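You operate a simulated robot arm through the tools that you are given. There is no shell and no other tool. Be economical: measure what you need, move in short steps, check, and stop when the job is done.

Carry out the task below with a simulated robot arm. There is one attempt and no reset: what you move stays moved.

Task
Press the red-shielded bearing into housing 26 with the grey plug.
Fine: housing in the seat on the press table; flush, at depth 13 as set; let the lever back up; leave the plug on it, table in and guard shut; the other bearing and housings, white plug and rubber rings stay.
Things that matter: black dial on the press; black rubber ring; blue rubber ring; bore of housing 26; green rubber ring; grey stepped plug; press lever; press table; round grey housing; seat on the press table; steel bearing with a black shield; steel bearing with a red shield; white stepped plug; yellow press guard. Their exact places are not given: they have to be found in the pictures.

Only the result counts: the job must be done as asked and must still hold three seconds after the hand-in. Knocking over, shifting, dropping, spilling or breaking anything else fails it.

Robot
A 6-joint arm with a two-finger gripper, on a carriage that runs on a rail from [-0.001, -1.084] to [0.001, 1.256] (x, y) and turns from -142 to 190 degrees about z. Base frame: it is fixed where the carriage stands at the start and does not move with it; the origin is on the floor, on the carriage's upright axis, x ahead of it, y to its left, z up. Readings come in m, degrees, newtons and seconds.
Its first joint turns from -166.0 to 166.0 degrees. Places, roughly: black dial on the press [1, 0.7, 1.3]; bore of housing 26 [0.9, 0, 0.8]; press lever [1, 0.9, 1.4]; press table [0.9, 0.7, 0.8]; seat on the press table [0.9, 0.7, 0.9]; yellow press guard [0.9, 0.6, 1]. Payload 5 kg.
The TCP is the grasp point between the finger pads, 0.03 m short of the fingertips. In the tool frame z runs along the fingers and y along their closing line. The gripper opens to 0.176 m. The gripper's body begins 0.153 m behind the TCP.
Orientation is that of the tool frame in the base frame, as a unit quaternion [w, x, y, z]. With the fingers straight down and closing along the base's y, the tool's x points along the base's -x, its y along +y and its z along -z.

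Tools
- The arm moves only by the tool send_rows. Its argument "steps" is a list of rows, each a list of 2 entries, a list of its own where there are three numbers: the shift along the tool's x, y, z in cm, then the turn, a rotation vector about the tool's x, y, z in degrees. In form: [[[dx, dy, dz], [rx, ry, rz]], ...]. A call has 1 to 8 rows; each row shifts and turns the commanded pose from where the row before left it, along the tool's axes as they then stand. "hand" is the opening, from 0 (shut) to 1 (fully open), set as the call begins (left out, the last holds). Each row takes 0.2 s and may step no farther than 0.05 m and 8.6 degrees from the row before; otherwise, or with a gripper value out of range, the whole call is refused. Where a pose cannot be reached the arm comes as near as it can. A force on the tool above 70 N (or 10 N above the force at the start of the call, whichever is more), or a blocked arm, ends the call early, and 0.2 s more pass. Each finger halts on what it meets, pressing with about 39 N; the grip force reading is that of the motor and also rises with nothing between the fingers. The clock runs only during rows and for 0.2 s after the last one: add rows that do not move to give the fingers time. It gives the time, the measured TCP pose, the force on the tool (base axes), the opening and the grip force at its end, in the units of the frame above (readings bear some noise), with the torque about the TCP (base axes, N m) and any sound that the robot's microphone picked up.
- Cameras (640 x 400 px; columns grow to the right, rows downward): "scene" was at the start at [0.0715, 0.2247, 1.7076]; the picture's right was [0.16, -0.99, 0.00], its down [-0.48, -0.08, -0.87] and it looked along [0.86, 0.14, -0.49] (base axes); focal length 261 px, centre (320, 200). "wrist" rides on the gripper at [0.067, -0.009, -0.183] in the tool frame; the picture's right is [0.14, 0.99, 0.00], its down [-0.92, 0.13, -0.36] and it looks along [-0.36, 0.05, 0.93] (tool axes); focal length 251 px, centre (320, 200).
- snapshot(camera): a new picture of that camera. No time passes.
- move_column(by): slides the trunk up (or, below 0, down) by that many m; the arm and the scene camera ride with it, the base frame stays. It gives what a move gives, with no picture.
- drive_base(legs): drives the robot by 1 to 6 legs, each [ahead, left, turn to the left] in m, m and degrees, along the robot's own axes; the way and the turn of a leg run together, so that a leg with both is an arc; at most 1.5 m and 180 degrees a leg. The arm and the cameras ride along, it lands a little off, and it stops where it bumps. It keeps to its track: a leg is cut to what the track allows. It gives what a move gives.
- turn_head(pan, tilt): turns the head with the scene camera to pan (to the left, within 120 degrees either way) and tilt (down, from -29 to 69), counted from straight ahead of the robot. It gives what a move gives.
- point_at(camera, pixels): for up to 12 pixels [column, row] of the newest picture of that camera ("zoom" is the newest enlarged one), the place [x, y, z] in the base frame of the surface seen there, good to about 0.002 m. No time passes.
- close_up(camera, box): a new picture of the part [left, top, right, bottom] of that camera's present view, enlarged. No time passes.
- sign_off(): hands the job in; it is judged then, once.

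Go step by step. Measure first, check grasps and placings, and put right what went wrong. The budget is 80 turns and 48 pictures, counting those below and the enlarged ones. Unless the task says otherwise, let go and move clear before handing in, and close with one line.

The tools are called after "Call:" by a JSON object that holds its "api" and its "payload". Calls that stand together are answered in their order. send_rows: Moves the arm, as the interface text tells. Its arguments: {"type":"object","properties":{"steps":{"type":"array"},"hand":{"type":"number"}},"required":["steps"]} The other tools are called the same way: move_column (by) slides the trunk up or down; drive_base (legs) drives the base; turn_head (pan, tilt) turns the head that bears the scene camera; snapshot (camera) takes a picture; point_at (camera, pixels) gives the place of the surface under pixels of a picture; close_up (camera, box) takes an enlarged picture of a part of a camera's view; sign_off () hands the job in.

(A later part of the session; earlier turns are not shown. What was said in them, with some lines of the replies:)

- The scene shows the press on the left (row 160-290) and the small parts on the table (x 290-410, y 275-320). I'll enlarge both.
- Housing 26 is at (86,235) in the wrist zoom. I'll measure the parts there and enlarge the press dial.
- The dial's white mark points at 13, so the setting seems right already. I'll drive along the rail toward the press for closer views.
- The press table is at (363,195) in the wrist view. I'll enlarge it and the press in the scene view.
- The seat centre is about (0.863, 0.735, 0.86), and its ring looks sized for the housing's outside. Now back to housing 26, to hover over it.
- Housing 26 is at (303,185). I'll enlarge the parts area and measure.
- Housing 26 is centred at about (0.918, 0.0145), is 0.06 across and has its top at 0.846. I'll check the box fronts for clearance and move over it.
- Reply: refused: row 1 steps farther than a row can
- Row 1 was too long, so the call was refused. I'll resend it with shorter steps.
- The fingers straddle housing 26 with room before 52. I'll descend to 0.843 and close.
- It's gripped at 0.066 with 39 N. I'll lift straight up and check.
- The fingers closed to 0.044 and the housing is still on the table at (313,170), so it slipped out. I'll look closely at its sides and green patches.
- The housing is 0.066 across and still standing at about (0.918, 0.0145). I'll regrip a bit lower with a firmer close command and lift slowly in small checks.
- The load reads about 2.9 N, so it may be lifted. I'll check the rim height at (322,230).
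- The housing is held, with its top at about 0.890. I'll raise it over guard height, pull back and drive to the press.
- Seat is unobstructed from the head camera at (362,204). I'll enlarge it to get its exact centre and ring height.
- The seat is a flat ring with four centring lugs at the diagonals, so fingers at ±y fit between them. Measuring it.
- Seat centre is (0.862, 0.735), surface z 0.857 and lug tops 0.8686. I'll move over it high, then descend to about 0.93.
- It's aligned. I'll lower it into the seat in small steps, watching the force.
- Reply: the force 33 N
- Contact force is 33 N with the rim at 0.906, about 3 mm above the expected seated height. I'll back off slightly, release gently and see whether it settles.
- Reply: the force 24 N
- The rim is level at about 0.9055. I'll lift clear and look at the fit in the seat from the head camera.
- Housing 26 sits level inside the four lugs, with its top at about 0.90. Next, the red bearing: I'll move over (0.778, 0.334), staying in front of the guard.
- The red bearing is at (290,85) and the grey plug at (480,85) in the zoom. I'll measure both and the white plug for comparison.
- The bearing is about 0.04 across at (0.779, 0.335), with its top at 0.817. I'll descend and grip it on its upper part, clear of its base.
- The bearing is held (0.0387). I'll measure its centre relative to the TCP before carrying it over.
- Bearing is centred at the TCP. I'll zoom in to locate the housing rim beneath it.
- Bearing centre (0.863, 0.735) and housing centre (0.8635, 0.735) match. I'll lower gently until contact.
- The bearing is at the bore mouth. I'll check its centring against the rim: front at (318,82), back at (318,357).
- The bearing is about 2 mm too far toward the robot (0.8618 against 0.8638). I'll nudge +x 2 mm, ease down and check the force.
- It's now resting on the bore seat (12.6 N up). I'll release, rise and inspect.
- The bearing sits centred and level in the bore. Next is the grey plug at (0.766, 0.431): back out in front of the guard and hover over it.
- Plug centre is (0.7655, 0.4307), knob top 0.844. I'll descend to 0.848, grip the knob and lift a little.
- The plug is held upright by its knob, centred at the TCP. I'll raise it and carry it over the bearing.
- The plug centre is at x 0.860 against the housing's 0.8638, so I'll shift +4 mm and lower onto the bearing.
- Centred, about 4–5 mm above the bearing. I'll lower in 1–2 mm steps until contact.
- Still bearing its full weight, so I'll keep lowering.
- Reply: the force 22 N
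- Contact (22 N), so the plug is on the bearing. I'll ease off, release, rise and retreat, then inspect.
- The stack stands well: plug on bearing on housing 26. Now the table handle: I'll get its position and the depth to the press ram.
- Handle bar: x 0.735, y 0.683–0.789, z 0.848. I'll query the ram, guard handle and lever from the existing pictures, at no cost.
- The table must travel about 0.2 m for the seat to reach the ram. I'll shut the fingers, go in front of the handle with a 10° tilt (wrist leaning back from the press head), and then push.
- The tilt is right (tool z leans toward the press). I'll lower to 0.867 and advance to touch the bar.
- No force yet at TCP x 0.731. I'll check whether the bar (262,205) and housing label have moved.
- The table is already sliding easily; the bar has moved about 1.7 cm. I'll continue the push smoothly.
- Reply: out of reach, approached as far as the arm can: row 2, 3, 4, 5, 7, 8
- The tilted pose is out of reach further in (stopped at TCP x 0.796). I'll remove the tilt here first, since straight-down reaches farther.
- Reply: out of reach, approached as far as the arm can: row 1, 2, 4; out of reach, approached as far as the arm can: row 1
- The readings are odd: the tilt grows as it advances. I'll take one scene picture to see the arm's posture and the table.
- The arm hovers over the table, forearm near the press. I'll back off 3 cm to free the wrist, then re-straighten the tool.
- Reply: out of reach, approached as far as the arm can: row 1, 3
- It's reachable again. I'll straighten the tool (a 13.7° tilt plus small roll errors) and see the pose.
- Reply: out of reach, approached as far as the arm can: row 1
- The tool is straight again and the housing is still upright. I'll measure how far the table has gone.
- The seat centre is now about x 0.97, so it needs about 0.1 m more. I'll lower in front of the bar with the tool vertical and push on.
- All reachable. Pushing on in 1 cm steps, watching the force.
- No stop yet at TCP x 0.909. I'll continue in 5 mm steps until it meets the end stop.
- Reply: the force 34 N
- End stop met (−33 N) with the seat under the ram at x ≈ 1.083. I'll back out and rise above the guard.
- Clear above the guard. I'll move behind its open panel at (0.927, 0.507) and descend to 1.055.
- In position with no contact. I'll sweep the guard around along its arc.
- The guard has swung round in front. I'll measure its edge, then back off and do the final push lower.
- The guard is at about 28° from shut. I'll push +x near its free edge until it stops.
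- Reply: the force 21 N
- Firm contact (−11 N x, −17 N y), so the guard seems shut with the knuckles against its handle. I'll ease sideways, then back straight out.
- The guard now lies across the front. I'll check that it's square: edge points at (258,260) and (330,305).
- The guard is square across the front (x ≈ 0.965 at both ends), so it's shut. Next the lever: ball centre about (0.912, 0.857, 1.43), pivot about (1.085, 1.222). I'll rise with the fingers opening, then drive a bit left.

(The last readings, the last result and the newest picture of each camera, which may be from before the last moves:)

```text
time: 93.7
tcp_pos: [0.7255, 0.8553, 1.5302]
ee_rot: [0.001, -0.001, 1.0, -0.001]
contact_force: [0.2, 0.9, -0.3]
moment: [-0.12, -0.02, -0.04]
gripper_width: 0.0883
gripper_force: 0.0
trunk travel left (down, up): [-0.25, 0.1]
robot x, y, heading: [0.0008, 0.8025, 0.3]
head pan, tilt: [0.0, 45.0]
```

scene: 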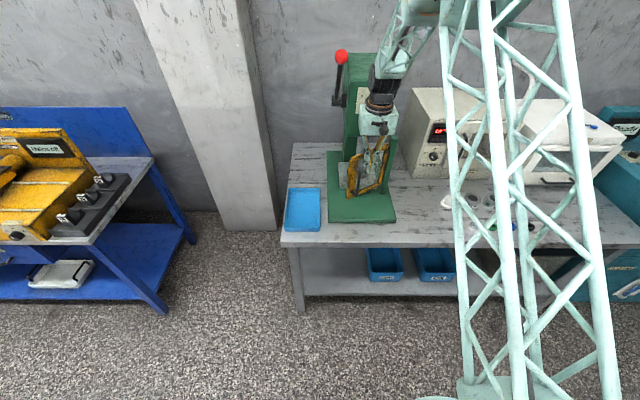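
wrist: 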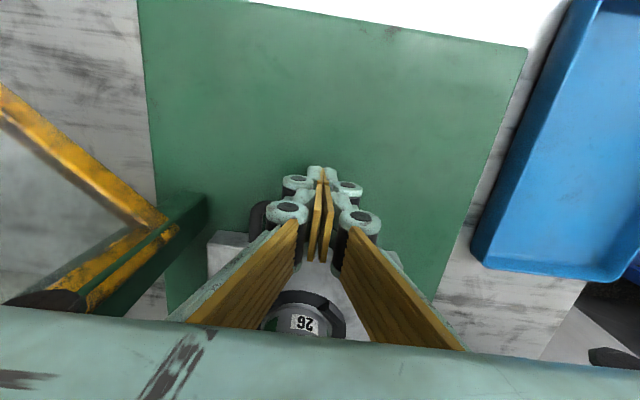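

At y 0.855, aligned with the lever. Moving over the ball.

Call:
{"api": "send_rows", "payload": {"steps": [[[-4.6, 0, 0], [0, 0, 0]], [[-4.6, 0, 0], [0, 0, 0]], [[-4.6, 0, 0], [0, 0, 0]], [[-4.6, 0.1, 0], [0, 0, 0]], [[0, 0, 0], [0, 0, 0]]]}}

Call:
{"api": "send_rows", "payload": {"steps": [[[0, 0, 3], [0, 0, 0]], [[0, 0, 3], [0, 0, 0]], [[0, 0, 3], [0, 0, 0]], [[0, 0, 0.7], [0, 0, 0]], [[0, 0, 0], [0, 0, 0]]]}}

```text
time: 94.9
tcp_pos: [0.9088, 0.8565, 1.5301]
ee_rot: [0.0, -0.001, 1.0, 0.001]
contact_force: [0.7, 0.4, 0.1]
moment: [-0.03, 0.07, -0.02]
gripper_width: 0.0882
gripper_force: 0.0
trunk travel left (down, up): [-0.25, 0.1]
robot x, y, heading: [0.0033, 0.8006, 0.3]
head pan, tilt: [0.0, 45.0]
```

```text
time: 96.1
tcp_pos: [0.9097, 0.8552, 1.4329]
ee_rot: [0.0, -0.001, 1.0, -0.001]
contact_force: [0.2, 0.0, -0.4]
moment: [0.03, -0.08, -0.03]
gripper_width: 0.0877
gripper_force: 0.1
trunk travel left (down, up): [-0.25, 0.1]
robot x, y, heading: [0.004, 0.8035, 0.2]
head pan, tilt: [0.0, 45.0]
```

The fingers straddle the ball without contact. I'll close on it.

Call:
{"api": "send_rows", "payload": {"steps": [[[0, 0, 0], [0, 0, 0]], [[0, 0, 0], [0, 0, 0]], [[0, 0, 0], [0, 0, 0]], [[0, 0, 0], [0, 0, 0]]], "hand": 0.1}}

```text
time: 97.1
tcp_pos: [0.9106, 0.8558, 1.4325]
ee_rot: [0.0, 0.0, 1.0, 0.0]
contact_force: [-0.8, -8.3, -2.4]
moment: [-0.03, 0.04, -0.09]
gripper_width: 0.0404
gripper_force: 44.6
trunk travel left (down, up): [-0.25, 0.1]
robot x, y, heading: [-0.0036, 0.805, 0.5]
head pan, tilt: [0.0, 45.0]
```

The ball is gripped (0.040). I'll pull the lever along its arc, a few degrees at a time.

Call:
{"api": "send_rows", "payload": {"steps": [[[1.93, 0, 1.76], [0, 0, 0]], [[1.61, 0, 1.75], [0, 0, 0]], [[1.44, 0, 1.88], [0, 0, 0]], [[0, 0, 0], [0, 0, 0]]]}}

```text
time: 98.1
tcp_pos: [0.8606, 0.8548, 1.3781]
ee_rot: [0.001, 0.0, 1.0, 0.0]
contact_force: [4.2, -14.9, 1.6]
moment: [0.04, -0.79, -0.19]
gripper_width: 0.0403
gripper_force: 45.1
trunk travel left (down, up): [-0.25, 0.1]
robot x, y, heading: [0.0062, 0.8006, 0.3]
head pan, tilt: [0.0, 45.0]
```

It follows well with low force. I'll trim y slightly and continue.

Call:
{"api": "send_rows", "payload": {"steps": [[[1.28, -0.15, 2.0], [0, 0, 0]], [[1.09, 0, 2.1], [0, 0, 0]], [[0.91, 0, 2.2], [0, 0, 0]], [[0.71, 0, 2.26], [0, 0, 0]], [[0, 0, 0], [0, 0, 0]]]}}

```text
time: 99.3
tcp_pos: [0.8189, 0.8552, 1.2917]
ee_rot: [-0.001, -0.001, 1.0, 0.0]
contact_force: [1.2, -8.3, 3.4]
moment: [0.07, -0.25, -0.08]
gripper_width: 0.0418
gripper_force: 45.0
trunk travel left (down, up): [-0.25, 0.1]
robot x, y, heading: [0.0013, 0.8, 0.3]
head pan, tilt: [0.0, 45.0]
```

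Call:
{"api": "send_rows", "payload": {"steps": [[[0.52, 0, 2.32], [0, 0, 0]], [[0.31, 0, 2.35], [0, 0, 0]], [[0.1, 0, 2.37], [0, 0, 0]], [[0, 0, 0], [0, 0, 0]]]}}

Call:
{"api": "send_rows", "payload": {"steps": [[[-0.1, 0, 2.37], [0, 0, 0]], [[-0.31, 0, 2.35], [0, 0, 0]], [[0, 0, 0], [0, 0, 0]]]}}

```text
time: 100.3
tcp_pos: [0.8089, 0.8548, 1.2212]
ee_rot: [0.0, 0.0, 1.0, 0.0]
contact_force: [-14.1, -5.9, 2.2]
moment: [0.19, 0.31, -0.07]
gripper_width: 0.0395
gripper_force: 45.1
trunk travel left (down, up): [-0.25, 0.1]
robot x, y, heading: [0.0015, 0.8024, 0.1]
head pan, tilt: [0.0, 45.0]
```

```text
time: 101.1
tcp_pos: [0.8155, 0.8552, 1.1765]
ee_rot: [0.0, 0.0, 1.0, 0.0]
contact_force: [-6.4, 1.9, 3.2]
moment: [-0.2, -0.24, 0.01]
gripper_width: 0.0393
gripper_force: 45.0
trunk travel left (down, up): [-0.25, 0.1]
robot x, y, heading: [-0.0004, 0.8026, -0.0]
head pan, tilt: [0.0, 45.0]
```

Call:
{"api": "send_rows", "payload": {"steps": [[[-0.52, 0, 2.32], [0, 0, 0]], [[-0.71, 0, 2.26], [0, 0, 0]], [[0, 0, 0], [0, 0, 0]]]}}

Call:
{"api": "send_rows", "payload": {"steps": [[[-0.91, 0, 2.2], [0, 0, 0]], [[-1.09, 0, 2.1], [0, 0, 0]], [[0, 0, 0], [0, 0, 0]]]}}

```text
time: 101.9
tcp_pos: [0.8275, 0.8558, 1.1302]
ee_rot: [0.001, 0.0, 1.0, 0.0]
contact_force: [-9.4, 4.1, 7.4]
moment: [-0.23, -0.37, -0.06]
gripper_width: 0.039
gripper_force: 44.8
trunk travel left (down, up): [-0.25, 0.1]
robot x, y, heading: [0.0016, 0.8043, 0.6]
head pan, tilt: [0.0, 45.0]
```

```text
time: 102.7
tcp_pos: [0.848, 0.8548, 1.085]
ee_rot: [-0.001, -0.001, 1.0, 0.0]
contact_force: [-0.6, -0.7, -0.6]
moment: [0.04, -0.04, 0.01]
gripper_width: 0.0174
gripper_force: 0.0
trunk travel left (down, up): [-0.25, 0.1]
robot x, y, heading: [0.0016, 0.7983, 0.5]
head pan, tilt: [0.0, 45.0]
```

The grip slipped off the ball (width 0.017) near the lever's lower end. I'll back straight out in −x and look.

Call:
{"api": "send_rows", "payload": {"steps": [[[2, 0, 0], [0, 0, 0]], [[4, 0, 0], [0, 0, 0]], [[4.5, 0, 0], [0, 0, 0]], [[4.5, 0, 0], [0, 0, 0]]]}}

Call:
{"api": "close_up", "payload": {"camera": "scene", "box": [230, 20, 480, 230]}}

```text
time: 103.7
tcp_pos: [0.6982, 0.8556, 1.0866]
ee_rot: [-0.001, -0.001, 1.0, 0.0]
contact_force: [0.3, -0.1, -0.2]
moment: [-0.01, 0.12, -0.02]
gripper_width: 0.0174
gripper_force: 0.0
trunk travel left (down, up): [-0.25, 0.1]
robot x, y, heading: [-0.0016, 0.8035, 0.3]
head pan, tilt: [0.0, 45.0]
```

```text
1.90 times, centred on (355, 125) of scene
5 turns are left
```

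zoom: 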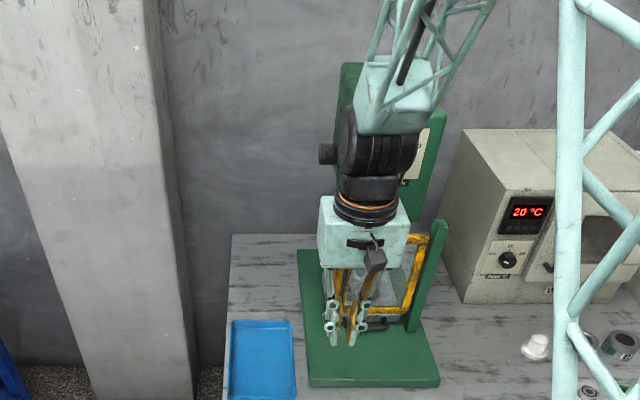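

The lever is down and hidden behind the wrist, and I have few turns left. I'll push the ball down from above until it stops, to complete the stroke and learn its height.

Call:
{"api": "send_rows", "payload": {"steps": [[[0, 0, -4.7], [0, 0, 0]], [[0, 0, -4.7], [0, 0, 0]], [[0, 0, -4.7], [0, 0, 0]], [[0, 0, -4.7], [0, 0, 0]], [[-4.7, 0, 0], [0, 0, 0]], [[-4.7, 0, 0], [0, 0, 0]], [[-4.4, 0, 0], [0, 0, 0]], [[0, 0, 0], [0, 0, 0]]], "hand": 0}}

Call:
{"api": "send_rows", "payload": {"steps": [[[0, 0, 3], [0, 0, 0]], [[0, 0, 3], [0, 0, 0]], [[0, 0, 2], [0, 0, 0]], [[0, 0, 1], [0, 0, 0]], [[0, 0, 1], [0, 0, 0]], [[0, 0, 0], [0, 0, 0]]]}}

Call:
{"api": "send_rows", "payload": {"steps": [[[-0.4, 0, 1], [0, 0, 0]], [[-0.4, 0, 1], [0, 0, 0]], [[-0.4, 0, 1], [0, 0, 0]], [[0, 0, 0], [0, 0, 0]]]}}

Call:
{"api": "send_rows", "payload": {"steps": [[[-0.5, 0, 1], [0, 0, 0]], [[-0.5, 0, 1], [0, 0, 0]], [[-0.5, 0, 1], [0, 0, 0]], [[0, 0, 0], [0, 0, 0]]]}}

```text
time: 105.5
tcp_pos: [0.8367, 0.8563, 1.2746]
ee_rot: [-0.001, -0.001, 1.0, 0.0]
contact_force: [0.1, 0.3, 0.0]
moment: [0.02, 0.12, -0.01]
gripper_width: 0.0001
gripper_force: 39.3
trunk travel left (down, up): [-0.25, 0.1]
robot x, y, heading: [-0.0001, 0.8084, 0.5]
head pan, tilt: [0.0, 45.0]
```

```text
time: 106.9
tcp_pos: [0.8362, 0.8564, 1.1755]
ee_rot: [0.001, 0.0, 1.0, 0.001]
contact_force: [0.0, -0.3, -0.3]
moment: [0.0, 0.03, -0.01]
gripper_width: 0.0
gripper_force: 38.8
trunk travel left (down, up): [-0.25, 0.1]
robot x, y, heading: [-0.0024, 0.8053, 0.3]
head pan, tilt: [0.0, 45.0]
```

```text
time: 107.9
tcp_pos: [0.8471, 0.8548, 1.1449]
ee_rot: [0.0, -0.001, 1.0, 0.0]
contact_force: [0.4, -0.2, -0.1]
moment: [0.0, 0.01, -0.02]
gripper_width: 0.0
gripper_force: 38.7
trunk travel left (down, up): [-0.25, 0.1]
robot x, y, heading: [-0.003, 0.8003, 0.1]
head pan, tilt: [0.0, 45.0]
```

```text
time: 108.9
tcp_pos: [0.8594, 0.8555, 1.1196]
ee_rot: [0.002, 0.0, 1.0, 0.0]
contact_force: [-1.0, 0.6, -0.2]
moment: [-0.01, 0.02, -0.01]
gripper_width: 0.0001
gripper_force: 39.0
trunk travel left (down, up): [-0.25, 0.1]
robot x, y, heading: [0.0004, 0.8016, 0.3]
head pan, tilt: [0.0, 45.0]
4 turns are left
```

No contact even with the tip at z 1.09, so the lever isn't where I expected. I'll move the arm aside for a clear view and use the last picture, sampling points where the ball could be.

Call:
{"api": "send_rows", "payload": {"steps": [[[4.5, 0, 0], [0, 0, 0]], [[4.5, 0, 0], [0, 0, 0]], [[4.5, 0, -1], [0, 0, 0]], [[3, -3.5, 0], [0, 0, 0]], [[0, -4.7, 0], [0, 0, 0]], [[0, -4.7, 0], [0, 0, 0]], [[0, -4.7, 0], [0, 0, 0]], [[0, -4.7, 0], [0, 0, 0]]], "hand": 0.5}}

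Call:
{"api": "snapshot", "payload": {"camera": "scene"}}

Call:
{"api": "point_at", "payload": {"camera": "scene", "pixels": [[356, 160], [361, 160], [366, 160], [356, 166], [361, 166], [366, 166], [356, 172], [361, 172], [366, 172], [373, 60], [362, 152], [370, 115]]}}

```text
time: 110.7
tcp_pos: [0.6964, 0.6323, 1.1247]
ee_rot: [0.0, 0.0, 1.0, 0.0]
contact_force: [-0.3, 0.3, -0.9]
moment: [0.0, 0.01, 0.0]
gripper_width: 0.088
gripper_force: 0.0
trunk travel left (down, up): [-0.25, 0.1]
robot x, y, heading: [0.0046, 0.8011, 0.3]
head pan, tilt: [0.0, 45.0]
```

```text
0 pictures are left
```

scene: 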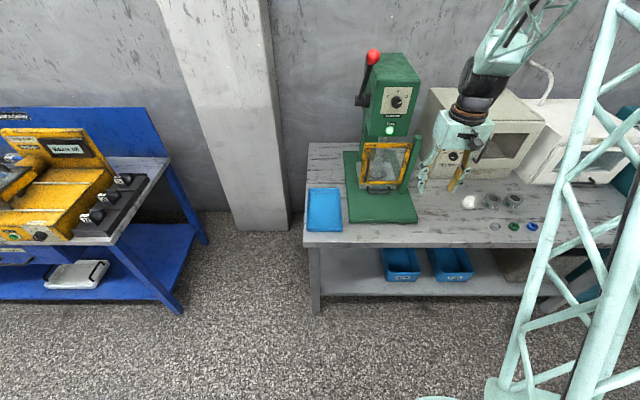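

```text
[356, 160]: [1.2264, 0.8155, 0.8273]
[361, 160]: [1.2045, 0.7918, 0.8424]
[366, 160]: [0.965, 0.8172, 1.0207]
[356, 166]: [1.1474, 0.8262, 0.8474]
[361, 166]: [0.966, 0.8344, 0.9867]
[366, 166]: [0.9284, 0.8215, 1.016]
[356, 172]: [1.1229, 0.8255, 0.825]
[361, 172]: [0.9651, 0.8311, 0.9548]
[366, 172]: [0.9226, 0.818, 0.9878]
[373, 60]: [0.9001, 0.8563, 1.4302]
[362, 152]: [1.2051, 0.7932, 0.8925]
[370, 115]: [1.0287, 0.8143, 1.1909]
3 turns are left
```

The lever is back up at (373,57) and the press lamp at (390,130) is lit bright green. I'll probe the plug through the guard window along column 382 to confirm it went down.

Call:
{"api": "point_at", "payload": {"camera": "scene", "pixels": [[382, 150], [382, 153], [382, 156], [382, 159], [382, 162], [382, 165], [382, 168], [382, 171], [382, 174], [382, 177], [378, 160], [386, 160]]}}

Call:
{"api": "point_at", "payload": {"camera": "scene", "pixels": [[384, 151], [384, 154], [384, 157], [386, 155], [388, 155], [380, 155], [376, 155], [384, 163], [388, 163], [376, 163], [390, 130], [386, 168]]}}

```text
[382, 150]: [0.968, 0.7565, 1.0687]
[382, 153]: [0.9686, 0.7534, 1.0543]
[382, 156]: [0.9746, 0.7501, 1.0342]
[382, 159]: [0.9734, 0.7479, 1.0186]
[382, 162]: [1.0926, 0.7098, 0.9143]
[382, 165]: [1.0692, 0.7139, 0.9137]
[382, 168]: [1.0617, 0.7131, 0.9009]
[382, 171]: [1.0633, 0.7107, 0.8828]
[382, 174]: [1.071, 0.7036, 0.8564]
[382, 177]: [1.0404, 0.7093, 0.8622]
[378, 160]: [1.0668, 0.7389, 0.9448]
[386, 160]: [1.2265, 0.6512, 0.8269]
```

```text
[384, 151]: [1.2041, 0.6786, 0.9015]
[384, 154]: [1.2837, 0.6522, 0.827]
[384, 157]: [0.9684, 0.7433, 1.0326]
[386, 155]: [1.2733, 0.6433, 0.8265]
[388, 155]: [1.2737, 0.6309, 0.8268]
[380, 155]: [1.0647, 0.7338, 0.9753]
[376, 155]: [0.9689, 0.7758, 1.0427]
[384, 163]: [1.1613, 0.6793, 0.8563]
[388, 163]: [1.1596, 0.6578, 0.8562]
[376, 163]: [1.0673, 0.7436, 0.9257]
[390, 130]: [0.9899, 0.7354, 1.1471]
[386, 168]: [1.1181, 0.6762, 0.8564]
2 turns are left
```

The plug's flange top now reads z ≈ 0.914, which matches the housing face (0.901) plus the flange thickness; before pressing it was about 0.931. So the bearing is flush, with the lever up, table in, guard shut and hand clear. I'm handing in.

Call:
{"api": "sign_off", "payload": {}}

```text
The job is handed in.
```

I pressed the red-shielded bearing into housing 26 with the grey plug and handed the job in; the readings put it flush with the housing face, with the press dial on 13 from the start. The lever is back up, the table is in, the guard is shut and the plug is still on the bearing.
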